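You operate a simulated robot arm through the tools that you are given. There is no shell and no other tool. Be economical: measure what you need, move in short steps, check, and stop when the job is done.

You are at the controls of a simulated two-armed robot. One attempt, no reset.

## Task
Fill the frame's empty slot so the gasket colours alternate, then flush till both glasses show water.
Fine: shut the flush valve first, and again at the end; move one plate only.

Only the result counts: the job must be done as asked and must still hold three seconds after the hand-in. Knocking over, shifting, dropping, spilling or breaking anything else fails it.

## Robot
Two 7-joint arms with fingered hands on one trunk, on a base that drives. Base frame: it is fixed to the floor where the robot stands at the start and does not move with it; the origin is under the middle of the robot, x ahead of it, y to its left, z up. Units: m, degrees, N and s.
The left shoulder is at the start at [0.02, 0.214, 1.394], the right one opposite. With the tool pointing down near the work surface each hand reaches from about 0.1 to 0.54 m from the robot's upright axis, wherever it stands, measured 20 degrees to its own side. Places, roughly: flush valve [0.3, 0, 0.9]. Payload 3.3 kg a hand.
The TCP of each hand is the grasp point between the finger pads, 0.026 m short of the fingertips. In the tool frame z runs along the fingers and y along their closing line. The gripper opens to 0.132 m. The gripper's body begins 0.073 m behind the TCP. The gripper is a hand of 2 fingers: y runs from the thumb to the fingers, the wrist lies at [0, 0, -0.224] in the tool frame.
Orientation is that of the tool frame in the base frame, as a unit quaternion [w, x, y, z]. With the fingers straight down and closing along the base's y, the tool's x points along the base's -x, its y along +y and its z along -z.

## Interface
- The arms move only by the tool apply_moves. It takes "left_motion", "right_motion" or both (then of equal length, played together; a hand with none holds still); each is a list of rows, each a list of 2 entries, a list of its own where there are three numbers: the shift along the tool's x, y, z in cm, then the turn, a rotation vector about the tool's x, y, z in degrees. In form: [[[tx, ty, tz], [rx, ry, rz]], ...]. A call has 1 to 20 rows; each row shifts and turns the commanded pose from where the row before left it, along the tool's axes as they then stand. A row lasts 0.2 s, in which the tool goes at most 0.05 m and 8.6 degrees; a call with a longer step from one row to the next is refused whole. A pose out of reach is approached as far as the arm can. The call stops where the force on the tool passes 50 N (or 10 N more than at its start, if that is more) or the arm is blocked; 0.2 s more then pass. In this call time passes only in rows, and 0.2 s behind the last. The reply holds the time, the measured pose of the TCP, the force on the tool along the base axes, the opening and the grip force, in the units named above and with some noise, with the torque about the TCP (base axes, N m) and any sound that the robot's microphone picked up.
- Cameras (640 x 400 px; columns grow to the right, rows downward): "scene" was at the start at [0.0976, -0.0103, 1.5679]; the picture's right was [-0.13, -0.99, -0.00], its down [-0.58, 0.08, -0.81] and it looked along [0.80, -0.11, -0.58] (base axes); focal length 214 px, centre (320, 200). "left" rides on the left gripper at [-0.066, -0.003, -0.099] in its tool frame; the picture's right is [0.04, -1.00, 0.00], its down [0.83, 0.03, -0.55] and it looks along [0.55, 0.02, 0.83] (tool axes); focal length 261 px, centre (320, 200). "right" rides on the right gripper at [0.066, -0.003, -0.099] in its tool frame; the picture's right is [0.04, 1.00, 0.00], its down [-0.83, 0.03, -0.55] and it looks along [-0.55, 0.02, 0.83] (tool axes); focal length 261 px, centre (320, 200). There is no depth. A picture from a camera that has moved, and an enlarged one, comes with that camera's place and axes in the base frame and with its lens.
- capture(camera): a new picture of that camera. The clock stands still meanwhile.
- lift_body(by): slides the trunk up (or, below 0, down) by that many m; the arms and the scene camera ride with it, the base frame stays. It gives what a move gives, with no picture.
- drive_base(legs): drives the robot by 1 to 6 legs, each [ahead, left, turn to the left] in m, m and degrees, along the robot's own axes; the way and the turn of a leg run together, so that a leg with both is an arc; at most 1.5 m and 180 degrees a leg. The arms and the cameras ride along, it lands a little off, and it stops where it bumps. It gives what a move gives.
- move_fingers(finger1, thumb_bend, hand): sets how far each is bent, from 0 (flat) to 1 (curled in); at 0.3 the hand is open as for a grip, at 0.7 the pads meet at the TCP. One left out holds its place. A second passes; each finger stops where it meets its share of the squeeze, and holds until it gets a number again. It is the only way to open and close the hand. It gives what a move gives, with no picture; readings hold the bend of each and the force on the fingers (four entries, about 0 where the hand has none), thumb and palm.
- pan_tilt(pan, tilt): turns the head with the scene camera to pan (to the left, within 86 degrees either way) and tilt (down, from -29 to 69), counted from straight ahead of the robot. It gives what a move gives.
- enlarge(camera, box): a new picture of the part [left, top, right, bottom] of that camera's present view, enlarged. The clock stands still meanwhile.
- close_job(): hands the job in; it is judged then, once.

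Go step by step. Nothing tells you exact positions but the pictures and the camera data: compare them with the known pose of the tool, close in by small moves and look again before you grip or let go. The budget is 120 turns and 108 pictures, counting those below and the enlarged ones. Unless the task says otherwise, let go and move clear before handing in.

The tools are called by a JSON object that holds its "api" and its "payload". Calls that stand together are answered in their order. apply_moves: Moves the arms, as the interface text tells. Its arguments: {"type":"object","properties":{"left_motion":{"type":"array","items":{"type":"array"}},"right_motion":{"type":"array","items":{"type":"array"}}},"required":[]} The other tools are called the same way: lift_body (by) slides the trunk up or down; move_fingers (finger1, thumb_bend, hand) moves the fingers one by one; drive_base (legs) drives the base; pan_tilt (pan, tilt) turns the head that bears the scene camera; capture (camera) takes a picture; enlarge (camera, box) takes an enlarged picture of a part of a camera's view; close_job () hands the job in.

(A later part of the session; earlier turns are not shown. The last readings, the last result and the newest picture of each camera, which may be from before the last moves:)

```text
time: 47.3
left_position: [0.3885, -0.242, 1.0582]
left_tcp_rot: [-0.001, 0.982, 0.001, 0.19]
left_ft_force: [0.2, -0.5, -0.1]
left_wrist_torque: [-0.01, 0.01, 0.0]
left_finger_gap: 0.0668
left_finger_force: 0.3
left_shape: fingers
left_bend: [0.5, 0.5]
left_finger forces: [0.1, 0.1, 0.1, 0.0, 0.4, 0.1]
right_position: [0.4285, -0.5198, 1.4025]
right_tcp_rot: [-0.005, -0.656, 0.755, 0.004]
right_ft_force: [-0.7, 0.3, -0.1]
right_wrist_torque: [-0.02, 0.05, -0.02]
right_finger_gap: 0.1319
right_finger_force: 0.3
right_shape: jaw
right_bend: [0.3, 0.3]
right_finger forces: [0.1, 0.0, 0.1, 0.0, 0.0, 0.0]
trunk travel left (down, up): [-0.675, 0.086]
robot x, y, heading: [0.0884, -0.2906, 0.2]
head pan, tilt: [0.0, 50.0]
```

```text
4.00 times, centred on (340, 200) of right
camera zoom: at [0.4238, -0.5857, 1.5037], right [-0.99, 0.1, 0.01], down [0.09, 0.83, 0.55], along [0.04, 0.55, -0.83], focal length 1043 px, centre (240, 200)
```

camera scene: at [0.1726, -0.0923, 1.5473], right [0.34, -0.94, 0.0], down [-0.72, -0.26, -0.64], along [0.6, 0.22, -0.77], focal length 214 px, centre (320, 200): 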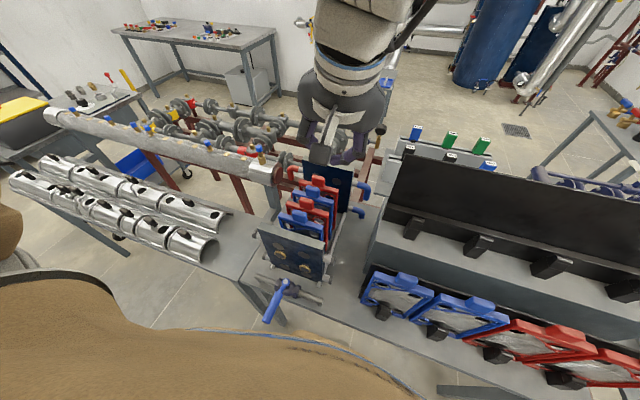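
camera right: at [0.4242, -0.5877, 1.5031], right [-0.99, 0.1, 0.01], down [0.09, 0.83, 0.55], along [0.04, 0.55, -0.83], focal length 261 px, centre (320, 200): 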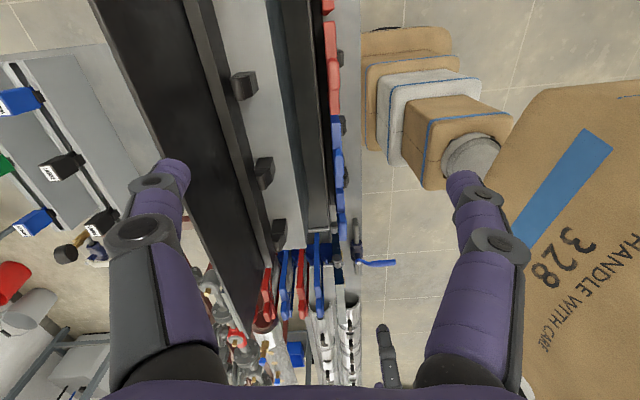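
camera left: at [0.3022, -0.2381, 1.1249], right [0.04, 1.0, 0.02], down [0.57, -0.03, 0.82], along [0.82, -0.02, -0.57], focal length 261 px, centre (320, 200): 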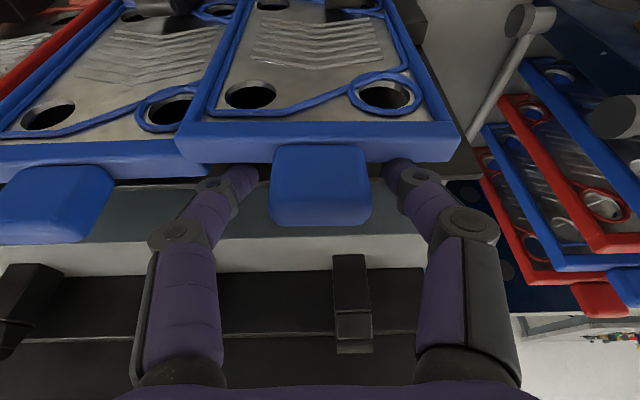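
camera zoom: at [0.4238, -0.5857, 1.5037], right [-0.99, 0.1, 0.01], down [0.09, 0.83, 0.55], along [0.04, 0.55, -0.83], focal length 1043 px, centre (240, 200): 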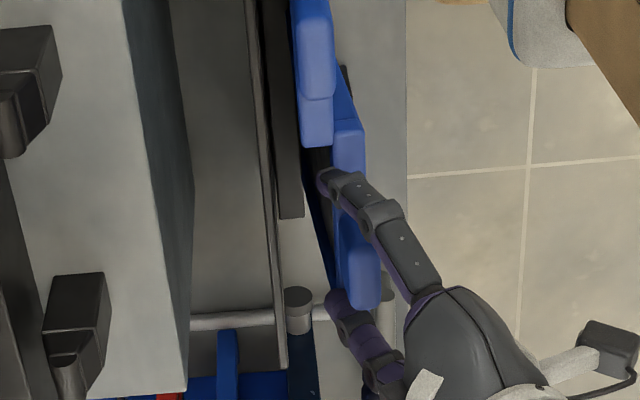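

Fingertips were slightly behind the plate's top edge. I'll raise 1 cm, shift back a bit, and look before closing.

{"api": "apply_moves", "payload": {"left_motion": [[[0.37, 0, -0.93], [0, 0, 0]]]}}

{"api": "enlarge", "payload": {"camera": "right", "box": [290, 150, 390, 250]}}

{"api": "capture", "payload": {"camera": "left"}}

```text
time: 47.7
left_position: [0.3878, -0.2428, 1.0681]
left_tcp_rot: [-0.002, 0.982, 0.001, 0.19]
left_ft_force: [0.2, -0.4, 0.1]
left_wrist_torque: [0.03, -0.01, 0.04]
left_finger_gap: 0.0668
left_finger_force: 0.1
left_shape: fingers
left_bend: [0.5, 0.5]
left_finger forces: [0.0, 0.0, 0.0, 0.0, 0.0, 0.0]
right_position: [0.428, -0.5201, 1.4034]
right_tcp_rot: [-0.005, -0.656, 0.755, 0.005]
right_ft_force: [0.2, -0.1, 0.5]
right_wrist_torque: [-0.02, 0.01, 0.02]
right_finger_gap: 0.1318
right_finger_force: 0.0
right_shape: jaw
right_bend: [0.3, 0.3]
right_finger forces: [0.0, 0.1, 0.0, 0.0, 0.0, 0.0]
trunk travel left (down, up): [-0.675, 0.086]
robot x, y, heading: [0.0895, -0.2904, -0.0]
head pan, tilt: [0.0, 50.0]
```

```text
4.00 times, centred on (340, 200) of right
camera zoom: at [0.4239, -0.5855, 1.5037], right [-0.99, 0.1, 0.01], down [0.09, 0.83, 0.55], along [0.04, 0.55, -0.83], focal length 1043 px, centre (240, 200)
```

zoom: 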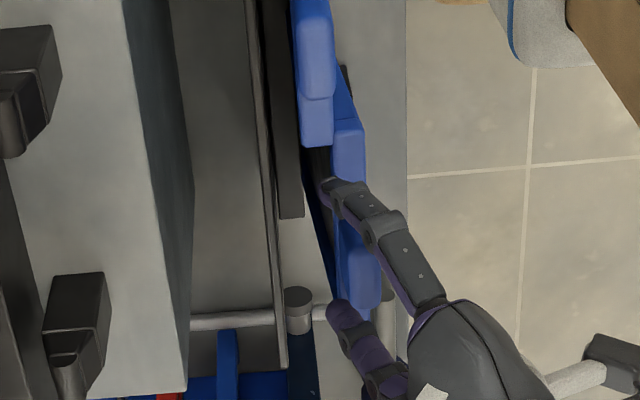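

```text
44 pictures are left
camera left: at [0.2906, -0.2388, 1.1353], right [0.04, 1.0, 0.02], down [0.57, -0.03, 0.82], along [0.82, -0.02, -0.57], focal length 261 px, centre (320, 200)
```

left: 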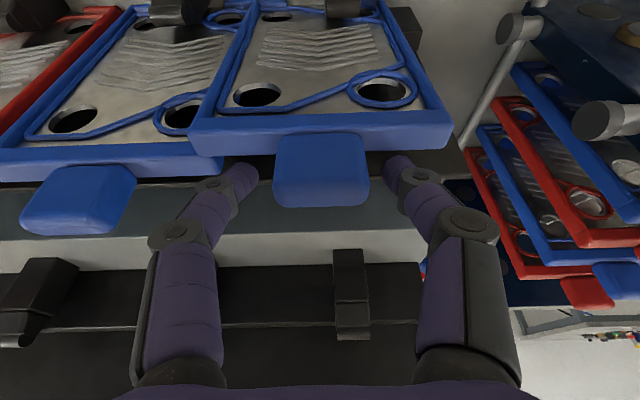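

{"api": "apply_moves", "payload": {"left_motion": [[[-0.93, 0, -0.37], [0, 0, 0]]]}}

{"api": "enlarge", "payload": {"camera": "right", "box": [290, 150, 390, 250]}}

{"api": "capture", "payload": {"camera": "left"}}

```text
time: 48.1
left_position: [0.3797, -0.2425, 1.0679]
left_tcp_rot: [0.0, 0.982, 0.0, 0.189]
left_ft_force: [0.4, 0.2, -0.2]
left_wrist_torque: [-0.02, 0.01, 0.02]
left_finger_gap: 0.0669
left_finger_force: 0.1
left_shape: fingers
left_bend: [0.5, 0.5]
left_finger forces: [0.1, 0.1, 0.0, 0.1, 0.0, 0.0]
right_position: [0.4273, -0.5209, 1.4029]
right_tcp_rot: [-0.005, -0.656, 0.755, 0.005]
right_ft_force: [-0.9, 0.8, -0.9]
right_wrist_torque: [0.0, -0.01, 0.0]
right_finger_gap: 0.1316
right_finger_force: 0.0
right_shape: jaw
right_bend: [0.3, 0.3]
right_finger forces: [0.0, 0.1, 0.0, 0.0, 0.0, 0.0]
trunk travel left (down, up): [-0.675, 0.086]
robot x, y, heading: [0.0893, -0.2928, -0.2]
head pan, tilt: [0.0, 50.0]
```

```text
4.00 times, centred on (340, 200) of right
camera zoom: at [0.4238, -0.5856, 1.5037], right [-0.99, 0.1, 0.01], down [0.09, 0.83, 0.55], along [0.04, 0.55, -0.83], focal length 1043 px, centre (240, 200)
```

zoom: 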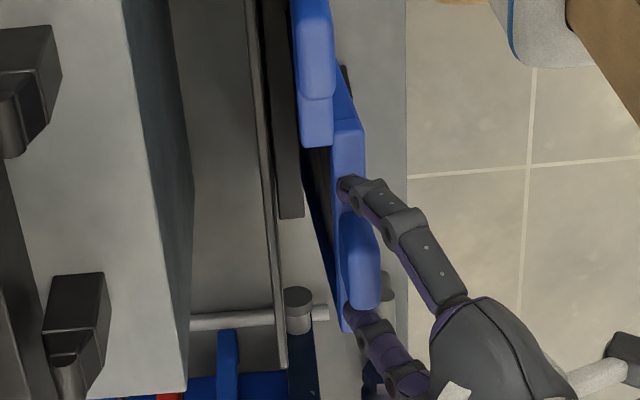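

```text
42 pictures are left
camera left: at [0.2808, -0.239, 1.1351], right [0.04, 1.0, 0.02], down [0.57, -0.03, 0.82], along [0.82, -0.02, -0.57], focal length 261 px, centre (320, 200)
```

left: 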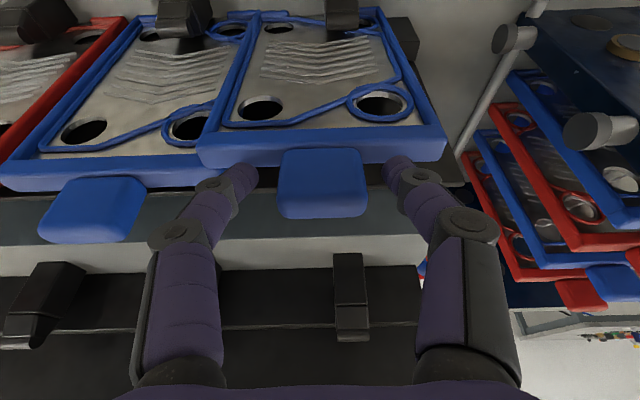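

Fingertips are now beside the tab and over the plate's top. Closing.

{"api": "move_fingers", "payload": {"hand": "left", "finger1": 0.75, "thumb_bend": 0.75}}

{"api": "capture", "payload": {"camera": "left"}}

{"api": "enlarge", "payload": {"camera": "right", "box": [290, 150, 390, 250]}}

```text
time: 49.1
left_position: [0.3789, -0.2418, 1.0677]
left_tcp_rot: [-0.001, 0.982, 0.001, 0.19]
left_ft_force: [0.6, 0.4, -1.2]
left_wrist_torque: [0.03, 0.02, -0.02]
left_finger_gap: 0.0391
left_finger_force: 16.2
left_shape: fingers
left_bend: [0.61, 0.65]
left_finger forces: [16.1, 0.0, 0.1, 0.0, 17.4, 0.0]
right_position: [0.4292, -0.5216, 1.4034]
right_tcp_rot: [-0.005, -0.656, 0.754, 0.004]
right_ft_force: [0.3, -0.1, 0.1]
right_wrist_torque: [-0.01, -0.03, -0.03]
right_finger_gap: 0.1318
right_finger_force: 0.0
right_shape: jaw
right_bend: [0.3, 0.3]
right_finger forces: [0.1, 0.0, 0.1, 0.0, 0.0, 0.0]
trunk travel left (down, up): [-0.675, 0.086]
robot x, y, heading: [0.0896, -0.2916, -0.1]
head pan, tilt: [0.0, 50.0]
```

```text
41 pictures are left
camera left: at [0.2813, -0.2387, 1.135], right [0.04, 1.0, 0.02], down [0.57, -0.03, 0.82], along [0.82, -0.02, -0.57], focal length 261 px, centre (320, 200)
```

left: 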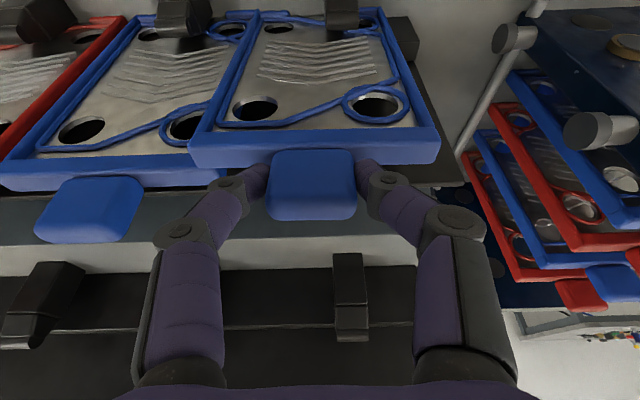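

```text
4.00 times, centred on (340, 200) of right
camera zoom: at [0.4243, -0.5851, 1.5037], right [-0.99, 0.1, 0.01], down [0.09, 0.83, 0.55], along [0.04, 0.55, -0.83], focal length 1043 px, centre (240, 200)
```

zoom: 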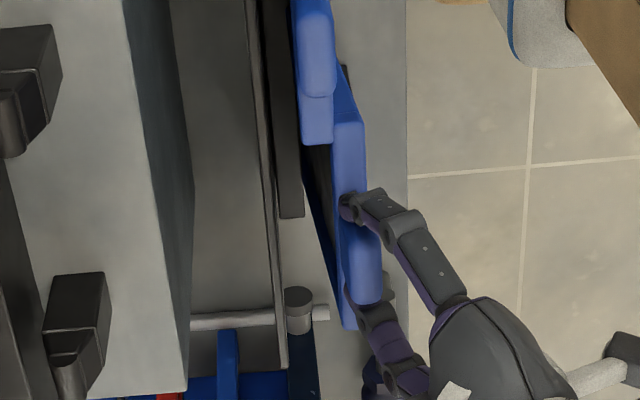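

Gripped (16 N). Lifting gently straight up in steps.

{"api": "apply_moves", "payload": {"left_motion": [[[0.56, 0, -1.39], [0, 0, 0]], [[0.56, 0, -1.39], [0, 0, 0]], [[0.56, 0, -1.39], [0, 0, 0]]]}}

{"api": "capture", "payload": {"camera": "left"}}

{"api": "enlarge", "payload": {"camera": "right", "box": [280, 130, 400, 260]}}

```text
time: 49.9
left_position: [0.3798, -0.2428, 1.1128]
left_tcp_rot: [-0.001, 0.982, 0.001, 0.19]
left_ft_force: [0.8, -0.1, -4.1]
left_wrist_torque: [-0.02, 0.01, 0.0]
left_finger_gap: 0.0393
left_finger_force: 16.6
left_shape: fingers
left_bend: [0.61, 0.66]
left_finger forces: [16.6, 0.0, 0.1, 0.0, 16.5, 0.0]
right_position: [0.4279, -0.5206, 1.4026]
right_tcp_rot: [-0.005, -0.656, 0.755, 0.005]
right_ft_force: [-0.1, 0.2, -0.6]
right_wrist_torque: [0.02, -0.01, -0.01]
right_finger_gap: 0.132
right_finger_force: 0.1
right_shape: jaw
right_bend: [0.3, 0.3]
right_finger forces: [0.1, 0.1, 0.1, 0.1, 0.0, 0.0]
trunk travel left (down, up): [-0.675, 0.086]
robot x, y, heading: [0.0884, -0.2886, -0.3]
head pan, tilt: [0.0, 50.0]
```

```text
39 pictures are left
camera left: at [0.2816, -0.2388, 1.1805], right [0.04, 1.0, 0.02], down [0.57, -0.03, 0.82], along [0.82, -0.02, -0.57], focal length 261 px, centre (320, 200)
```

left: 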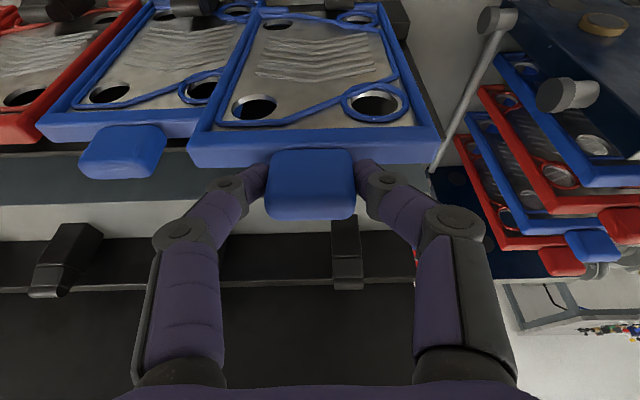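

```text
3.08 times, centred on (340, 195) of right
camera zoom: at [0.4243, -0.5853, 1.5036], right [-0.99, 0.1, 0.01], down [0.09, 0.83, 0.55], along [0.04, 0.55, -0.83], focal length 802 px, centre (258, 215)
```

zoom: 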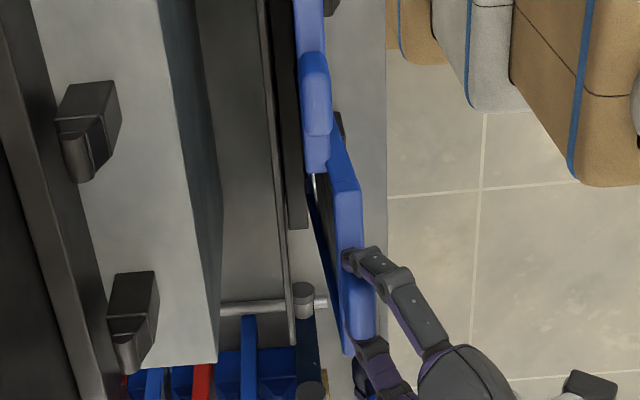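

The plate lifts freely (~4 N), neighbour undisturbed. Lifting higher and raising the trunk.

{"api": "apply_moves", "payload": {"left_motion": [[[1.12, 0, -2.78], [0, 0, 0]], [[1.12, 0, -2.78], [0, 0, 0]], [[1.12, 0, -2.78], [0, 0, 0]], [[1.12, 0, -2.78], [0, 0, 0]], [[1.12, 0, -2.78], [0, 0, 0]]]}}

{"api": "lift_body", "payload": {"by": 0.08}}

{"api": "capture", "payload": {"camera": "scene"}}

{"api": "capture", "payload": {"camera": "right"}}

```text
time: 51.1
left_position: [0.3786, -0.2425, 1.2641]
left_tcp_rot: [-0.001, 0.982, 0.001, 0.19]
left_ft_force: [0.8, 0.2, -4.6]
left_wrist_torque: [0.07, 0.07, 0.01]
left_finger_gap: 0.0392
left_finger_force: 16.8
left_shape: fingers
left_bend: [0.61, 0.66]
left_finger forces: [16.6, 0.1, 0.0, 0.0, 16.6, 0.1]
right_position: [0.428, -0.5198, 1.4048]
right_tcp_rot: [-0.005, -0.656, 0.755, 0.005]
right_ft_force: [-0.3, -1.3, -0.6]
right_wrist_torque: [0.03, 0.02, -0.01]
right_finger_gap: 0.1317
right_finger_force: 0.0
right_shape: jaw
right_bend: [0.3, 0.3]
right_finger forces: [0.0, 0.0, 0.0, 0.0, 0.0, 0.0]
trunk travel left (down, up): [-0.675, 0.086]
robot x, y, heading: [0.0952, -0.2905, -0.0]
head pan, tilt: [0.0, 50.0]
```

```text
time: 52.3
left_position: [0.3793, -0.2427, 1.3438]
left_tcp_rot: [-0.001, 0.982, 0.001, 0.19]
left_ft_force: [1.0, -0.6, -4.7]
left_wrist_torque: [0.03, -0.03, 0.0]
left_finger_gap: 0.0394
left_finger_force: 16.7
left_shape: fingers
left_bend: [0.61, 0.66]
left_finger forces: [16.7, 0.0, 0.0, 0.0, 16.6, 0.1]
right_position: [0.4287, -0.5214, 1.4834]
right_tcp_rot: [-0.006, -0.656, 0.755, 0.006]
right_ft_force: [0.1, 0.2, 0.1]
right_wrist_torque: [0.01, 0.03, 0.02]
right_finger_gap: 0.1317
right_finger_force: 0.0
right_shape: jaw
right_bend: [0.3, 0.3]
right_finger forces: [0.1, 0.0, 0.0, 0.0, 0.0, 0.0]
trunk travel left (down, up): [-0.755, 0.006]
robot x, y, heading: [0.0905, -0.292, 0.1]
head pan, tilt: [0.0, 50.0]
```

```text
37 pictures are left
camera scene: at [0.1777, -0.2897, 1.6273], right [0.0, -1.0, 0.0], down [-0.77, 0.0, -0.64], along [0.64, 0.0, -0.77], focal length 214 px, centre (320, 200)
```

scene: 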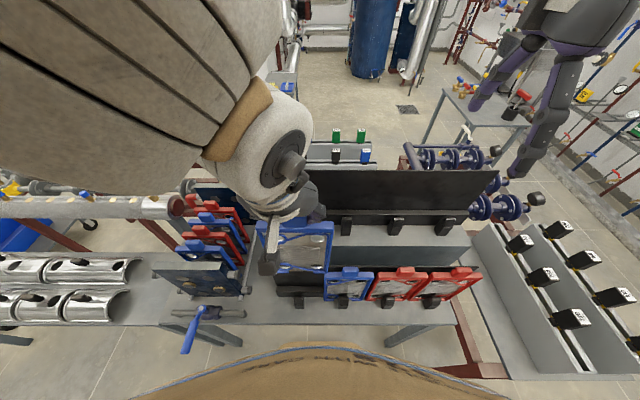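

```text
36 pictures are left
camera right: at [0.4245, -0.5853, 1.5834], right [-0.99, 0.1, 0.01], down [0.09, 0.83, 0.55], along [0.04, 0.55, -0.83], focal length 261 px, centre (320, 200)
```

right: 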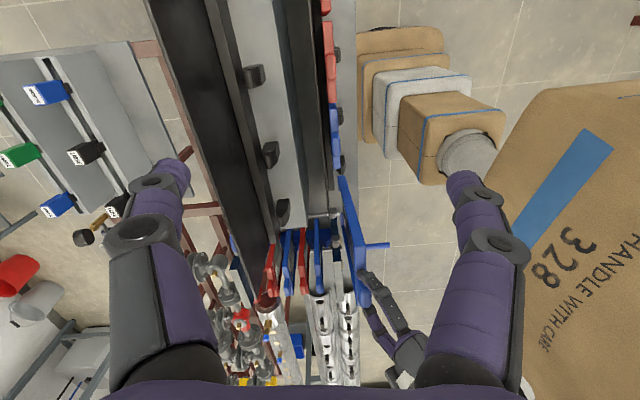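

{"api": "enlarge", "payload": {"camera": "right", "box": [310, 160, 410, 310]}}

{"api": "enlarge", "payload": {"camera": "scene", "box": [240, 200, 400, 310]}}

```text
2.67 times, centred on (360, 235) of right
camera zoom: at [0.4245, -0.5853, 1.5834], right [-0.99, 0.1, 0.01], down [0.09, 0.83, 0.55], along [0.04, 0.55, -0.83], focal length 695 px, centre (213, 107)
```

zoom: 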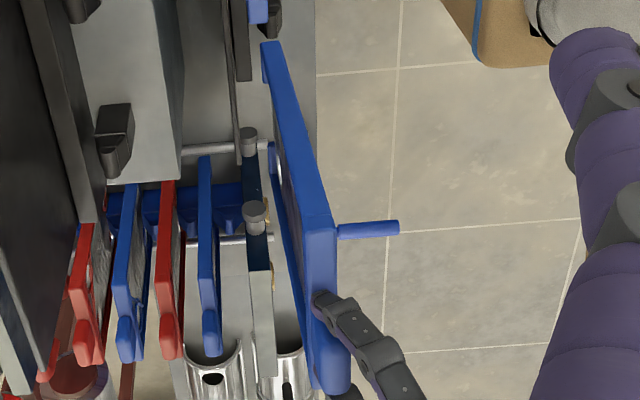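

```text
3.64 times, centred on (320, 255) of scene
camera zoom: at [0.1777, -0.2897, 1.6273], right [0.0, -1.0, 0.0], down [-0.77, 0.0, -0.64], along [0.64, 0.0, -0.77], focal length 780 px, centre (320, 0)
```

zoom: 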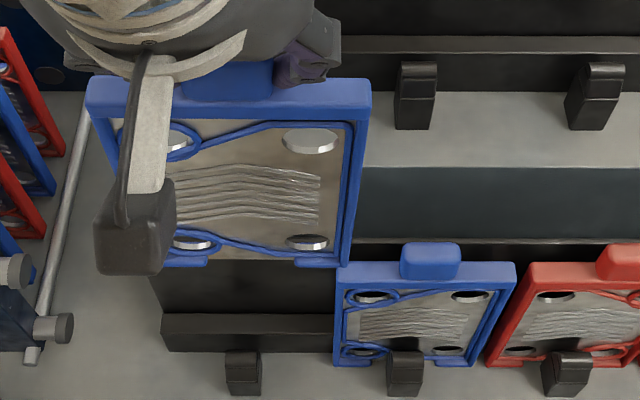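

The plate hangs nearly vertical (bottom ~2° ahead). I'll drive left 0.17 and ahead 0.05, then check.

{"api": "drive_base", "payload": {"legs": [[0, 0.17, 0], [0.05, 0, 0]]}}

{"api": "apply_moves", "payload": {"left_motion": [[[0, -3.3, 0], [0, -1.3, 0]], [[0, -3.3, 0], [0, -1.2, 0]], [[0, -3.3, 0], [0, 0, 0]], [[0, -3.3, 0], [0, 0, 0]], [[0, -3.3, 0], [0, 0, 0]]]}}

{"api": "capture", "payload": {"camera": "scene"}}

```text
time: 54.3
left_position: [0.4287, -0.0723, 1.344]
left_tcp_rot: [-0.002, 0.982, 0.001, 0.19]
left_ft_force: [-0.9, 0.9, -3.7]
left_wrist_torque: [-0.01, 0.17, 0.0]
left_finger_gap: 0.0392
left_finger_force: 16.3
left_shape: fingers
left_bend: [0.61, 0.66]
left_finger forces: [16.6, 0.0, 0.0, 0.1, 16.5, 0.0]
right_position: [0.4781, -0.35, 1.4841]
right_tcp_rot: [-0.005, -0.657, 0.754, 0.005]
right_ft_force: [0.6, -0.5, 0.3]
right_wrist_torque: [0.03, -0.01, 0.0]
right_finger_gap: 0.132
right_finger_force: 0.1
right_shape: jaw
right_bend: [0.3, 0.3]
right_finger forces: [0.0, 0.0, 0.0, 0.0, 0.1, 0.0]
trunk travel left (down, up): [-0.755, 0.006]
robot x, y, heading: [0.1422, -0.1218, -0.1]
head pan, tilt: [0.0, 50.0]
```

```text
time: 55.5
left_position: [0.4301, 0.0598, 1.3442]
left_tcp_rot: [-0.002, 0.986, 0.0, 0.166]
left_ft_force: [-1.0, -0.4, -4.2]
left_wrist_torque: [0.0, 0.06, 0.05]
left_finger_gap: 0.0393
left_finger_force: 16.4
left_shape: fingers
left_bend: [0.61, 0.66]
left_finger forces: [16.8, 0.0, 0.1, 0.1, 16.6, 0.0]
left hand out of reach, approached as far as the arm can: row 5
right_position: [0.4792, -0.3507, 1.4829]
right_tcp_rot: [-0.005, -0.656, 0.755, 0.007]
right_ft_force: [0.1, 0.2, 0.3]
right_wrist_torque: [-0.01, -0.01, -0.01]
right_finger_gap: 0.1316
right_finger_force: 0.1
right_shape: jaw
right_bend: [0.3, 0.3]
right_finger forces: [0.0, 0.0, 0.1, 0.1, 0.0, 0.1]
trunk travel left (down, up): [-0.755, 0.006]
robot x, y, heading: [0.1363, -0.1219, 0.1]
head pan, tilt: [0.0, 50.0]
```

```text
33 pictures are left
camera scene: at [0.2282, -0.1204, 1.6273], right [0.0, -1.0, 0.0], down [-0.77, 0.0, -0.64], along [0.64, 0.0, -0.77], focal length 214 px, centre (320, 200)
```

scene: 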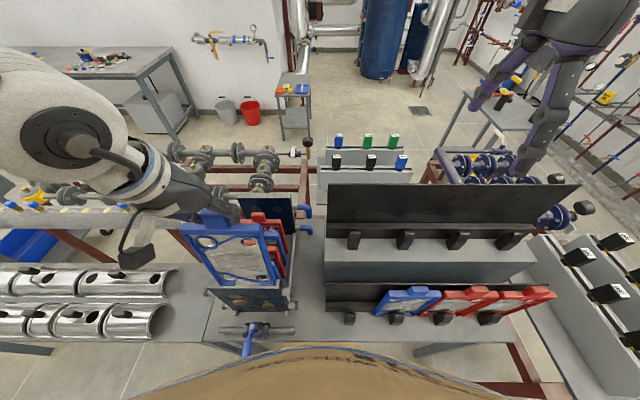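

{"api": "apply_moves", "payload": {"left_motion": [[[3.99, -0.525, 1.39], [0, 0, 0]], [[3.99, -0.525, 1.39], [0, 0, 0]], [[3.99, -0.525, 1.39], [0, 0, 0]], [[3.99, -0.525, 1.39], [0, 0, 0]], [[3.99, -0.525, 1.39], [0, 0, 0]], [[3.99, -0.525, 1.39], [0, 0, 0]]]}}

{"api": "capture", "payload": {"camera": "left"}}

{"api": "capture", "payload": {"camera": "right"}}

```text
time: 56.9
left_position: [0.6834, 0.0903, 1.3421]
left_tcp_rot: [-0.001, 0.986, 0.0, 0.167]
left_ft_force: [0.9, -0.4, -3.6]
left_wrist_torque: [0.01, -0.02, -0.02]
left_finger_gap: 0.039
left_finger_force: 16.2
left_shape: fingers
left_bend: [0.61, 0.66]
left_finger forces: [16.2, 0.1, 0.2, 0.0, 16.1, 0.0]
right_position: [0.4807, -0.3505, 1.4825]
right_tcp_rot: [-0.006, -0.656, 0.755, 0.006]
right_ft_force: [1.1, 0.0, -0.5]
right_wrist_torque: [0.04, 0.0, -0.01]
right_finger_gap: 0.1319
right_finger_force: 0.0
right_shape: jaw
right_bend: [0.3, 0.3]
right_finger forces: [0.0, 0.1, 0.0, 0.0, 0.0, 0.1]
trunk travel left (down, up): [-0.755, 0.006]
robot x, y, heading: [0.1413, -0.1222, 0.3]
head pan, tilt: [0.0, 50.0]
```

```text
32 pictures are left
camera left: at [0.5895, 0.0951, 1.4141], right [0.04, 1.0, 0.02], down [0.6, -0.04, 0.8], along [0.8, -0.02, -0.6], focal length 261 px, centre (320, 200)
```

left: 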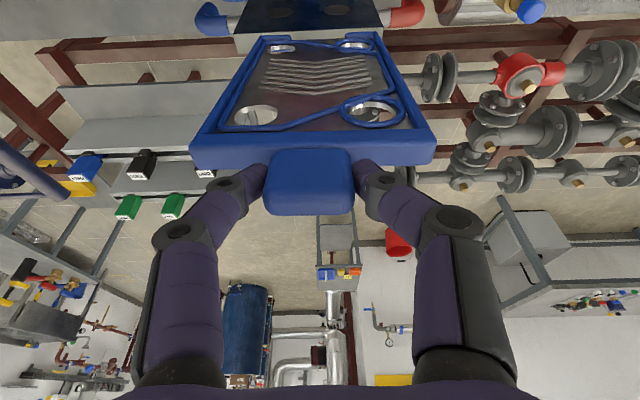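

```text
31 pictures are left
camera right: at [0.4769, -0.4149, 1.583], right [-0.99, 0.1, 0.02], down [0.09, 0.83, 0.55], along [0.04, 0.55, -0.83], focal length 261 px, centre (320, 200)
```

right: 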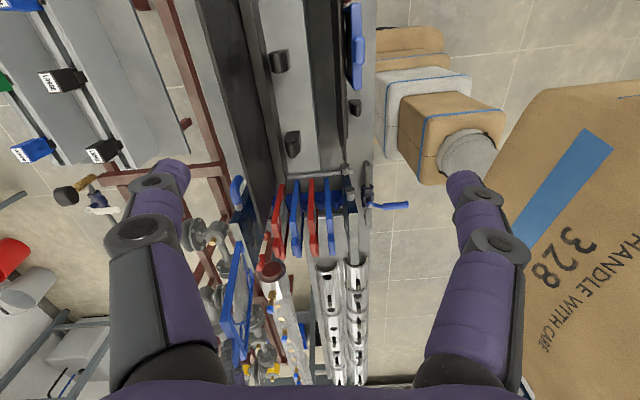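

{"api": "enlarge", "payload": {"camera": "right", "box": [190, 170, 330, 400]}}

{"api": "enlarge", "payload": {"camera": "left", "box": [180, 0, 450, 220]}}

```text
1.74 times, centred on (260, 285) of right
camera zoom: at [0.4769, -0.4149, 1.583], right [-0.99, 0.1, 0.02], down [0.09, 0.83, 0.55], along [0.04, 0.55, -0.83], focal length 453 px, centre (424, 52)
```

zoom: 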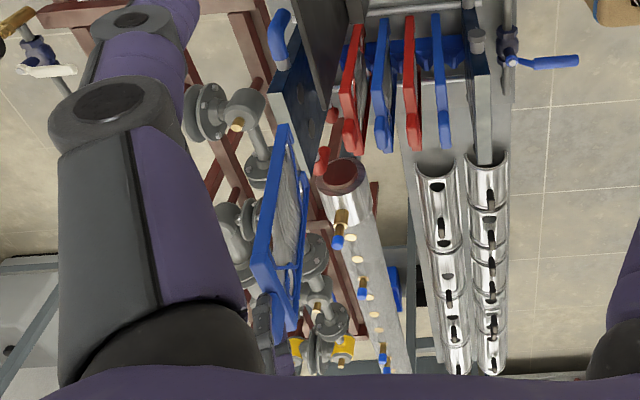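

```text
1.82 times, centred on (315, 110) of left
camera zoom: at [0.5895, 0.0951, 1.4141], right [0.04, 1.0, 0.02], down [0.6, -0.04, 0.8], along [0.8, -0.02, -0.6], focal length 474 px, centre (329, 364)
```

zoom: 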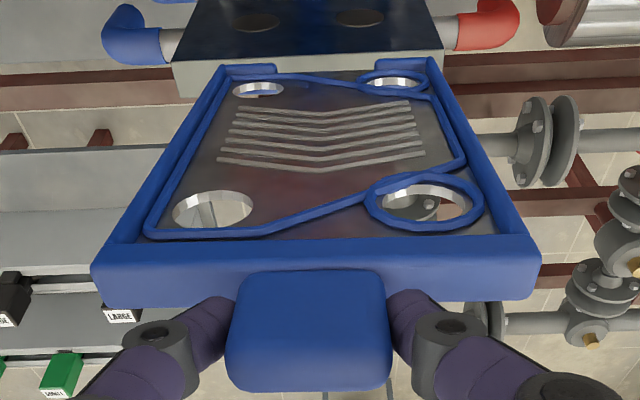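

The plate has swung in the grip (bottom ~7° ahead per the left camera). I'll drive 2.5 cm further for reach, then correct the tilt by turning the hand.

{"api": "drive_base", "payload": {"legs": [[0.025, 0, 0]]}}

{"api": "apply_moves", "payload": {"left_motion": [[[-0.6, 0, -0.2], [0, -1.2, 0]], [[-0.6, 0, -0.2], [0, -1.2, 0]], [[-0.6, 0, -0.2], [0, -1.2, 0]], [[-0.6, 0, -0.2], [0, -1.2, 0]], [[0, 0, 0], [0, -1.2, 0]], [[0, 0, 0], [0, -1.0, 0]]]}}

{"api": "enlarge", "payload": {"camera": "left", "box": [180, 0, 450, 220]}}

```text
time: 57.7
left_position: [0.7036, 0.0937, 1.3444]
left_tcp_rot: [-0.001, 0.986, 0.001, 0.169]
left_ft_force: [-2.3, -0.2, -3.6]
left_wrist_torque: [0.01, 0.17, 0.02]
left_finger_gap: 0.0393
left_finger_force: 16.7
left_shape: fingers
left_bend: [0.61, 0.66]
left_finger forces: [16.7, 0.1, 0.1, 0.1, 16.7, 0.1]
right_position: [0.5, -0.3497, 1.4843]
right_tcp_rot: [-0.005, -0.656, 0.755, 0.004]
right_ft_force: [-0.1, 0.1, 0.1]
right_wrist_torque: [0.0, -0.04, 0.02]
right_finger_gap: 0.1319
right_finger_force: 0.1
right_shape: jaw
right_bend: [0.3, 0.3]
right_finger forces: [0.0, 0.0, 0.0, 0.0, 0.1, 0.0]
trunk travel left (down, up): [-0.755, 0.006]
robot x, y, heading: [0.1671, -0.1188, 0.2]
head pan, tilt: [0.0, 50.0]
```

```text
time: 59.1
left_position: [0.682, 0.0916, 1.3435]
left_tcp_rot: [-0.001, 0.994, 0.001, 0.107]
left_ft_force: [0.9, -0.6, -3.1]
left_wrist_torque: [-0.01, -0.13, -0.05]
left_finger_gap: 0.039
left_finger_force: 17.0
left_shape: fingers
left_bend: [0.61, 0.66]
left_finger forces: [16.9, 0.1, 0.1, 0.0, 16.7, 0.1]
right_position: [0.5043, -0.3493, 1.4835]
right_tcp_rot: [-0.006, -0.656, 0.755, 0.005]
right_ft_force: [1.0, -0.2, 0.5]
right_wrist_torque: [0.04, -0.03, 0.0]
right_finger_gap: 0.1318
right_finger_force: 0.0
right_shape: jaw
right_bend: [0.3, 0.3]
right_finger forces: [0.1, 0.0, 0.0, 0.0, 0.0, 0.1]
trunk travel left (down, up): [-0.755, 0.006]
robot x, y, heading: [0.1666, -0.1192, -0.1]
head pan, tilt: [0.0, 50.0]
```

```text
1.82 times, centred on (315, 110) of left
camera zoom: at [0.5962, 0.0953, 1.4263], right [0.04, 1.0, 0.01], down [0.7, -0.03, 0.72], along [0.72, -0.02, -0.7], focal length 474 px, centre (329, 364)
```

zoom: 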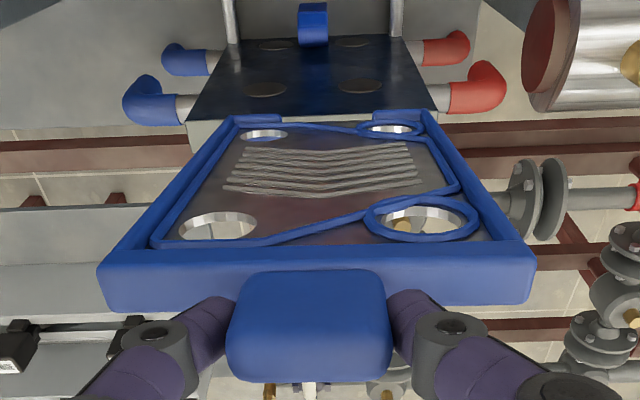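

The grip lets the plate swing slightly; lean now ~8° (bottom ahead). I'll turn the hand 5° back, shift to x≈0.670, y≈0.083 and compare with the frame.

{"api": "apply_moves", "payload": {"left_motion": [[[-0.6, 0.43, -0.1], [0, 0, 0]], [[-0.6, 0.43, -0.1], [0, -1.25, 0]], [[0, 0, 0], [0, -1.25, 0]], [[0, 0, 0], [0, -1.25, 0]], [[0, 0, 0], [0, -1.25, 0]]]}}

{"api": "enlarge", "payload": {"camera": "left", "box": [180, 0, 450, 220]}}

{"api": "pan_tilt", "payload": {"pan": 25, "tilt": 40}}

{"api": "enlarge", "payload": {"camera": "scene", "box": [200, 120, 440, 300]}}

```text
time: 60.3
left_position: [0.6699, 0.0822, 1.3434]
left_tcp_rot: [-0.001, 0.998, 0.001, 0.064]
left_ft_force: [0.1, 0.6, -3.1]
left_wrist_torque: [0.03, -0.09, 0.01]
left_finger_gap: 0.0393
left_finger_force: 16.4
left_shape: fingers
left_bend: [0.61, 0.66]
left_finger forces: [16.8, 0.0, 0.0, 0.0, 16.8, 0.0]
right_position: [0.5053, -0.3501, 1.4837]
right_tcp_rot: [-0.005, -0.657, 0.754, 0.004]
right_ft_force: [0.0, 0.9, 0.5]
right_wrist_torque: [-0.04, 0.01, 0.01]
right_finger_gap: 0.1318
right_finger_force: 0.0
right_shape: jaw
right_bend: [0.3, 0.3]
right_finger forces: [0.0, 0.1, 0.1, 0.0, 0.0, 0.0]
trunk travel left (down, up): [-0.755, 0.006]
robot x, y, heading: [0.168, -0.1205, -0.2]
head pan, tilt: [0.0, 50.0]
```

```text
1.82 times, centred on (315, 110) of left
camera zoom: at [0.5924, 0.0866, 1.4326], right [0.04, 1.0, 0.01], down [0.76, -0.03, 0.65], along [0.65, -0.02, -0.76], focal length 474 px, centre (329, 364)
```

zoom: 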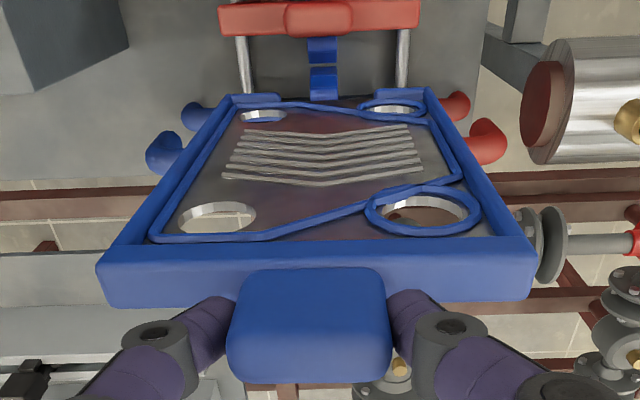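

```text
time: 61.2
left_position: [0.6694, 0.0834, 1.3427]
left_tcp_rot: [-0.001, 0.998, 0.001, 0.064]
left_ft_force: [0.5, -0.2, -4.4]
left_wrist_torque: [-0.01, -0.01, -0.01]
left_finger_gap: 0.0392
left_finger_force: 16.6
left_shape: fingers
left_bend: [0.61, 0.66]
left_finger forces: [16.8, 0.0, 0.1, 0.0, 16.8, 0.0]
right_position: [0.5031, -0.35, 1.4828]
right_tcp_rot: [-0.005, -0.656, 0.755, 0.005]
right_ft_force: [0.0, -0.4, 0.5]
right_wrist_torque: [-0.02, -0.01, -0.02]
right_finger_gap: 0.1321
right_finger_force: 0.0
right_shape: jaw
right_bend: [0.3, 0.3]
right_finger forces: [0.1, 0.0, 0.1, 0.0, 0.0, 0.0]
trunk travel left (down, up): [-0.755, 0.006]
robot x, y, heading: [0.1633, -0.1197, 0.0]
head pan, tilt: [25.0, 40.0]
```

```text
2.22 times, centred on (320, 210) of scene
camera zoom: at [0.2527, -0.0832, 1.6415], right [0.42, -0.91, 0.0], down [-0.58, -0.27, -0.77], along [0.69, 0.32, -0.64], focal length 477 px, centre (320, 178)
```

zoom: 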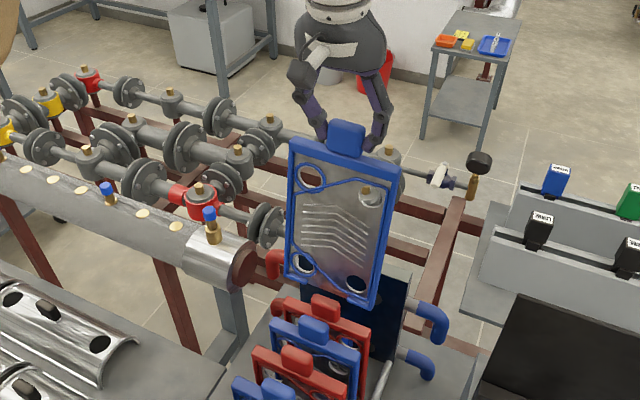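

The plate is now vertical and I can see the notch (x≈0.688) directly below. I need ~+1.6 cm in x and −0.35 cm in y; I'll make the reachable part, then lower with the arm.

{"api": "apply_moves", "payload": {"left_motion": [[[0.38, 0.18, 0.05], [0, 1.25, 0]], [[0.38, 0.18, 0.05], [0, 1.25, 0]], [[-0.3, 0, 1.6], [0, 0, 0]], [[-0.3, 0, 1.6], [0, 0, 0]]]}}

{"api": "enlarge", "payload": {"camera": "left", "box": [180, 0, 450, 220]}}

{"api": "enlarge", "payload": {"camera": "scene", "box": [280, 170, 400, 300]}}

```text
time: 62.2
left_position: [0.677, 0.0809, 1.3099]
left_tcp_rot: [-0.001, 0.996, 0.001, 0.085]
left_ft_force: [0.7, -0.4, -3.4]
left_wrist_torque: [-0.01, 0.01, 0.01]
left_finger_gap: 0.0392
left_finger_force: 16.9
left_shape: fingers
left_bend: [0.61, 0.66]
left_finger forces: [16.7, 0.0, 0.0, 0.1, 16.8, 0.0]
right_position: [0.504, -0.3479, 1.4838]
right_tcp_rot: [-0.005, -0.656, 0.755, 0.005]
right_ft_force: [-0.3, 0.4, 0.5]
right_wrist_torque: [0.0, 0.01, -0.01]
right_finger_gap: 0.1321
right_finger_force: 0.0
right_shape: jaw
right_bend: [0.3, 0.3]
right_finger forces: [0.0, 0.1, 0.0, 0.1, 0.0, 0.0]
trunk travel left (down, up): [-0.755, 0.006]
robot x, y, heading: [0.1646, -0.1215, 0.1]
head pan, tilt: [25.0, 40.0]
```

```text
1.82 times, centred on (315, 110) of left
camera zoom: at [0.5953, 0.0838, 1.3962], right [0.04, 1.0, 0.01], down [0.73, -0.03, 0.69], along [0.69, -0.02, -0.73], focal length 474 px, centre (329, 364)
```

zoom: 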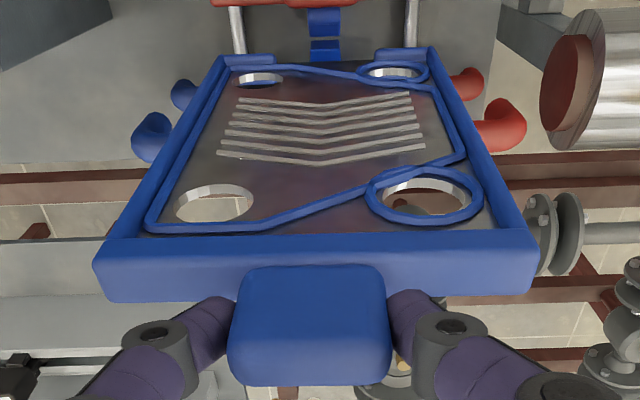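

```text
3.08 times, centred on (340, 235) of scene
camera zoom: at [0.2534, -0.0828, 1.6415], right [0.42, -0.91, 0.0], down [-0.58, -0.27, -0.77], along [0.69, 0.32, -0.64], focal length 660 px, centre (258, 92)
```

zoom: 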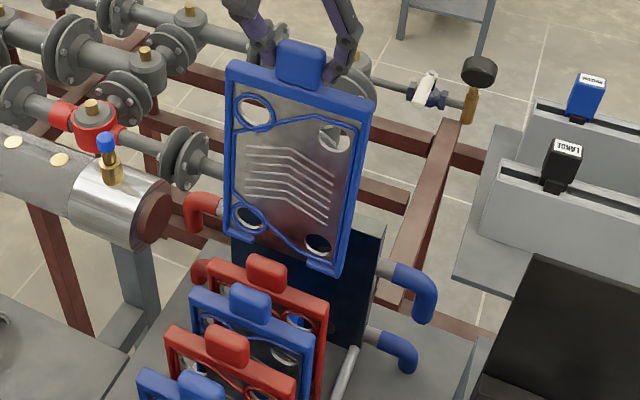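

{"api": "apply_moves", "payload": {"left_motion": [[[0.6, 0, 0.1], [0, 1.3, 0]], [[0.6, 0, 0.1], [0, 1.3, 0]], [[0, 0, 0], [0, 0, 0]]]}}

{"api": "enlarge", "payload": {"camera": "left", "box": [180, 0, 450, 220]}}

```text
time: 63.0
left_position: [0.688, 0.0796, 1.3105]
left_tcp_rot: [-0.001, 0.994, 0.0, 0.108]
left_ft_force: [0.2, 0.2, -4.6]
left_wrist_torque: [0.01, 0.02, 0.01]
left_finger_gap: 0.0392
left_finger_force: 16.7
left_shape: fingers
left_bend: [0.61, 0.66]
left_finger forces: [16.9, 0.0, 0.1, 0.0, 16.7, 0.0]
right_position: [0.5041, -0.3495, 1.4834]
right_tcp_rot: [-0.006, -0.656, 0.755, 0.004]
right_ft_force: [-0.3, 0.0, 0.0]
right_wrist_torque: [-0.01, -0.01, -0.03]
right_finger_gap: 0.1319
right_finger_force: 0.1
right_shape: jaw
right_bend: [0.3, 0.3]
right_finger forces: [0.0, 0.1, 0.0, 0.0, 0.0, 0.0]
trunk travel left (down, up): [-0.755, 0.006]
robot x, y, heading: [0.1644, -0.1195, 0.3]
head pan, tilt: [25.0, 40.0]
```

```text
1.82 times, centred on (315, 110) of left
camera zoom: at [0.6032, 0.0833, 1.3932], right [0.04, 1.0, 0.01], down [0.69, -0.03, 0.72], along [0.72, -0.02, -0.7], focal length 474 px, centre (329, 364)
```

zoom: 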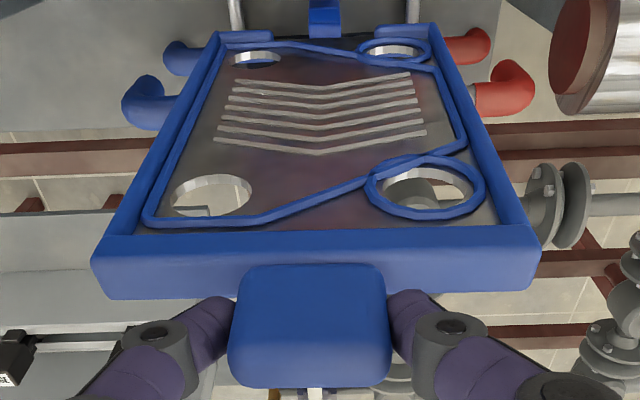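

The plate hangs freely, so hand tilt doesn't matter; its bottom is ~0.9 cm short of the notch. I'll shift +0.9 cm (with 3° more tilt for reach), then lower the trunk 0.14 m and look.

{"api": "apply_moves", "payload": {"left_motion": [[[0.44, 0, 0.1], [0, 1.5, 0]], [[0.44, 0, 0.1], [0, 1.5, 0]]]}}

{"api": "lift_body", "payload": {"by": -0.14}}

{"api": "capture", "payload": {"camera": "left"}}

{"api": "enlarge", "payload": {"camera": "scene", "box": [250, 100, 410, 240]}}

```text
time: 63.6
left_position: [0.6981, 0.0802, 1.3117]
left_tcp_rot: [-0.001, 0.991, 0.002, 0.134]
left_ft_force: [0.0, 0.0, -3.9]
left_wrist_torque: [0.03, 0.05, -0.02]
left_finger_gap: 0.0395
left_finger_force: 16.8
left_shape: fingers
left_bend: [0.61, 0.66]
left_finger forces: [16.9, 0.1, 0.0, 0.0, 16.8, 0.0]
right_position: [0.5041, -0.3503, 1.4828]
right_tcp_rot: [-0.005, -0.657, 0.754, 0.005]
right_ft_force: [-0.6, -0.2, -0.1]
right_wrist_torque: [0.01, -0.01, 0.04]
right_finger_gap: 0.1317
right_finger_force: 0.1
right_shape: jaw
right_bend: [0.3, 0.3]
right_finger forces: [0.0, 0.1, 0.0, 0.0, 0.0, 0.0]
trunk travel left (down, up): [-0.755, 0.006]
robot x, y, heading: [0.1618, -0.1243, 0.0]
head pan, tilt: [25.0, 40.0]
```

```text
time: 65.2
left_position: [0.6972, 0.0805, 1.1707]
left_tcp_rot: [-0.001, 0.991, 0.001, 0.134]
left_ft_force: [0.1, 0.0, -4.1]
left_wrist_torque: [0.06, 0.03, 0.0]
left_finger_gap: 0.0396
left_finger_force: 16.4
left_shape: fingers
left_bend: [0.61, 0.66]
left_finger forces: [16.9, 0.1, 0.1, 0.1, 16.7, 0.0]
right_position: [0.5048, -0.3489, 1.3441]
right_tcp_rot: [-0.005, -0.656, 0.754, 0.005]
right_ft_force: [0.6, 0.0, 0.1]
right_wrist_torque: [-0.02, 0.01, 0.03]
right_finger_gap: 0.132
right_finger_force: 0.0
right_shape: jaw
right_bend: [0.3, 0.3]
right_finger forces: [0.0, 0.0, 0.0, 0.0, 0.0, 0.0]
trunk travel left (down, up): [-0.615, 0.146]
robot x, y, heading: [0.1671, -0.1227, 0.1]
head pan, tilt: [25.0, 40.0]
```

```text
22 pictures are left
camera left: at [0.6083, 0.0833, 1.2489], right [0.04, 1.0, 0.01], down [0.66, -0.03, 0.75], along [0.75, -0.02, -0.66], focal length 261 px, centre (320, 200)
```

left: 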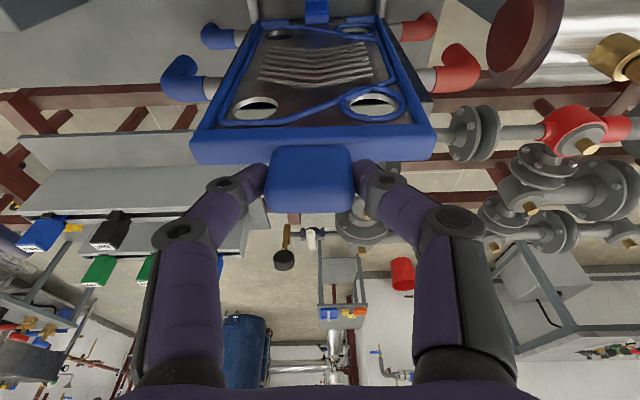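

```text
2.86 times, centred on (330, 170) of scene
camera zoom: at [0.2541, -0.0831, 1.5015], right [0.42, -0.91, 0.0], down [-0.58, -0.27, -0.77], along [0.69, 0.32, -0.64], focal length 613 px, centre (291, 286)
```

zoom: 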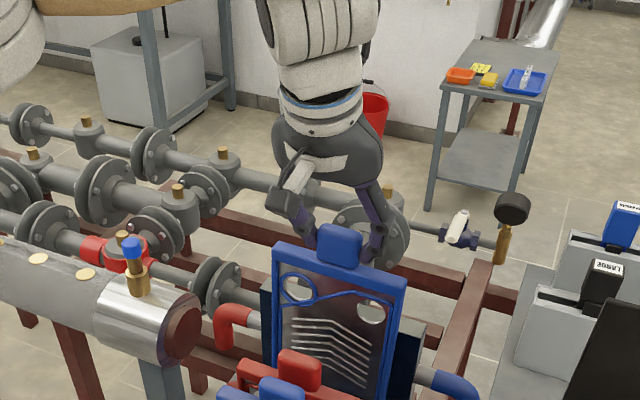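

{"api": "enlarge", "payload": {"camera": "left", "box": [240, 0, 400, 60]}}

```text
4.00 times, centred on (320, 30) of left
camera zoom: at [0.6083, 0.0833, 1.2489], right [0.04, 1.0, 0.01], down [0.66, -0.03, 0.75], along [0.75, -0.02, -0.66], focal length 1043 px, centre (320, 880)
```

zoom: 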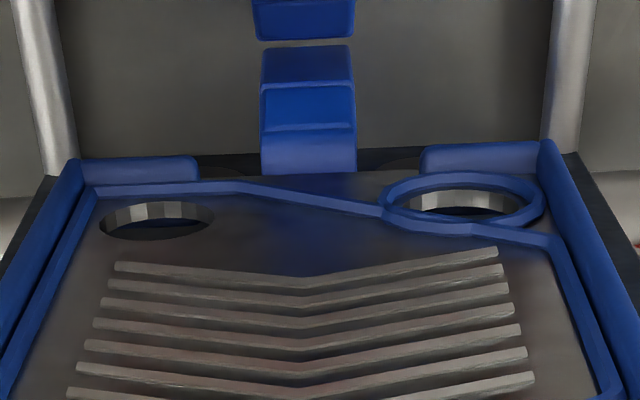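

I see the notch clearly (x≈0.685) and the plate's bottom is ~1.4 cm beyond it; y is aligned. Shifting back 1.4 cm and lowering 4 cm.

{"api": "apply_moves", "payload": {"left_motion": [[[-0.45, 0, -0.12], [0, 0, 0]], [[-0.45, 0, -0.12], [0, 0, 0]], [[-0.45, 0, -0.12], [0, 0, 0]], [[0, 0, 0], [0, 0, 0]]]}}

{"api": "lift_body", "payload": {"by": -0.04}}

{"api": "enlarge", "payload": {"camera": "left", "box": [240, 0, 400, 60]}}

```text
time: 66.2
left_position: [0.684, 0.0802, 1.1699]
left_tcp_rot: [0.0, 0.991, 0.001, 0.134]
left_ft_force: [-1.4, 0.1, -3.3]
left_wrist_torque: [0.03, -0.02, 0.01]
left_finger_gap: 0.0391
left_finger_force: 16.6
left_shape: fingers
left_bend: [0.61, 0.66]
left_finger forces: [16.9, 0.0, 0.0, 0.0, 16.8, 0.0]
right_position: [0.5043, -0.3503, 1.3445]
right_tcp_rot: [-0.006, -0.656, 0.755, 0.004]
right_ft_force: [0.6, -0.9, -0.6]
right_wrist_torque: [0.02, 0.0, 0.0]
right_finger_gap: 0.132
right_finger_force: 0.0
right_shape: jaw
right_bend: [0.3, 0.3]
right_finger forces: [0.1, 0.0, 0.0, 0.0, 0.1, 0.1]
trunk travel left (down, up): [-0.615, 0.146]
robot x, y, heading: [0.1657, -0.1245, -0.2]
head pan, tilt: [25.0, 40.0]
```

```text
time: 67.1
left_position: [0.6823, 0.0801, 1.1308]
left_tcp_rot: [0.0, 0.991, 0.001, 0.134]
left_ft_force: [1.2, -0.7, -4.2]
left_wrist_torque: [0.0, 0.03, 0.05]
left_finger_gap: 0.039
left_finger_force: 16.5
left_shape: fingers
left_bend: [0.61, 0.66]
left_finger forces: [16.9, 0.1, 0.1, 0.1, 16.9, 0.0]
right_position: [0.5038, -0.3494, 1.3042]
right_tcp_rot: [-0.005, -0.656, 0.755, 0.005]
right_ft_force: [0.4, 0.5, 0.5]
right_wrist_torque: [0.0, 0.0, 0.02]
right_finger_gap: 0.1318
right_finger_force: 0.1
right_shape: jaw
right_bend: [0.3, 0.3]
right_finger forces: [0.0, 0.0, 0.0, 0.0, 0.0, 0.0]
trunk travel left (down, up): [-0.575, 0.186]
robot x, y, heading: [0.1629, -0.1173, -0.1]
head pan, tilt: [25.0, 40.0]
```

```text
4.00 times, centred on (320, 30) of left
camera zoom: at [0.5941, 0.0834, 1.2088], right [0.04, 1.0, 0.01], down [0.66, -0.03, 0.75], along [0.75, -0.02, -0.66], focal length 1043 px, centre (320, 880)
```

zoom: 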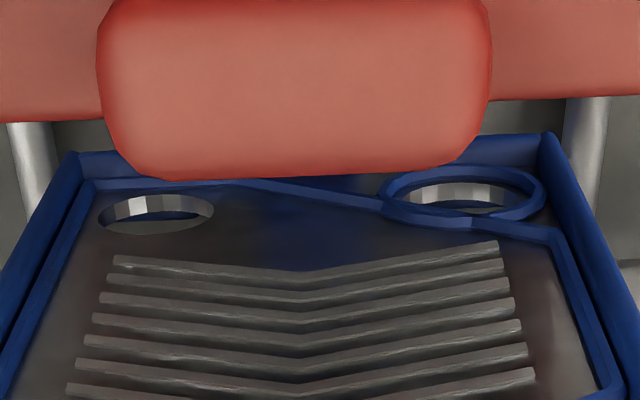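

Alignment kept; the bottom is now just above the guide blocks. Lowering with the arm in 1-cm steps, watching force.

{"api": "apply_moves", "payload": {"left_motion": [[[-0.266, 0, 0.964], [0, 0, 0]], [[-0.266, 0, 0.964], [0, 0, 0]], [[-0.266, 0, 0.964], [0, 0, 0]], [[0, 0, 0], [0, 0, 0]]]}}

```text
time: 68.1
left_position: [0.6836, 0.0799, 1.1005]
left_tcp_rot: [-0.001, 0.991, 0.002, 0.134]
left_ft_force: [-0.4, 0.1, -4.2]
left_wrist_torque: [0.02, 0.02, -0.02]
left_finger_gap: 0.0392
left_finger_force: 16.9
left_shape: fingers
left_bend: [0.61, 0.66]
left_finger forces: [16.9, 0.0, 0.0, 0.1, 16.8, 0.1]
right_position: [0.5037, -0.3504, 1.3035]
right_tcp_rot: [-0.006, -0.656, 0.755, 0.004]
right_ft_force: [0.6, 0.1, 0.1]
right_wrist_torque: [-0.02, 0.01, 0.03]
right_finger_gap: 0.1321
right_finger_force: 0.1
right_shape: jaw
right_bend: [0.3, 0.3]
right_finger forces: [0.0, 0.0, 0.1, 0.0, 0.0, 0.1]
trunk travel left (down, up): [-0.575, 0.186]
robot x, y, heading: [0.1679, -0.1176, 0.2]
head pan, tilt: [25.0, 40.0]
```

{"api": "apply_moves", "payload": {"left_motion": [[[-0.133, 0, 0.482], [0, 0, 0]], [[-0.133, 0, 0.482], [0, 0, 0]], [[-0.133, 0, 0.482], [0, 0, 0]], [[0, 0, 0], [0, 0, 0]]]}}

{"api": "capture", "payload": {"camera": "left"}}

```text
time: 69.1
left_position: [0.6844, 0.08, 1.0864]
left_tcp_rot: [-0.001, 0.991, 0.0, 0.134]
left_ft_force: [-0.5, -0.1, -3.7]
left_wrist_torque: [0.0, 0.0, -0.03]
left_finger_gap: 0.0395
left_finger_force: 17.3
left_shape: fingers
left_bend: [0.61, 0.66]
left_finger forces: [16.8, 0.0, 0.0, 0.0, 16.8, 0.0]
right_position: [0.5035, -0.3505, 1.3032]
right_tcp_rot: [-0.005, -0.657, 0.754, 0.005]
right_ft_force: [0.3, -1.1, -0.2]
right_wrist_torque: [0.01, 0.0, 0.01]
right_finger_gap: 0.132
right_finger_force: 0.1
right_shape: jaw
right_bend: [0.3, 0.3]
right_finger forces: [0.0, 0.0, 0.0, 0.0, 0.0, 0.0]
trunk travel left (down, up): [-0.575, 0.186]
robot x, y, heading: [0.1674, -0.1223, -0.1]
head pan, tilt: [25.0, 40.0]
```

```text
18 pictures are left
camera left: at [0.5945, 0.0838, 1.1638], right [0.04, 1.0, 0.01], down [0.66, -0.03, 0.75], along [0.75, -0.02, -0.66], focal length 261 px, centre (320, 200)
```

left: 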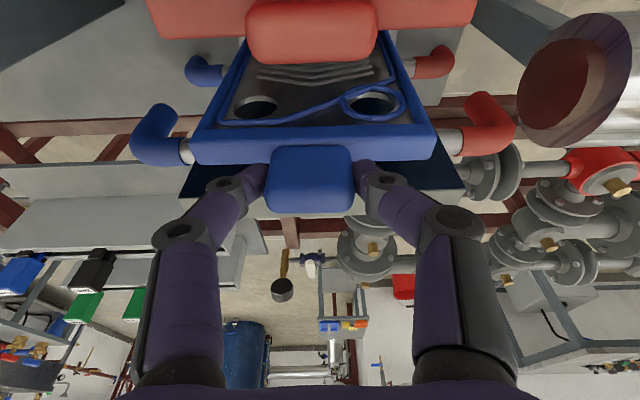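

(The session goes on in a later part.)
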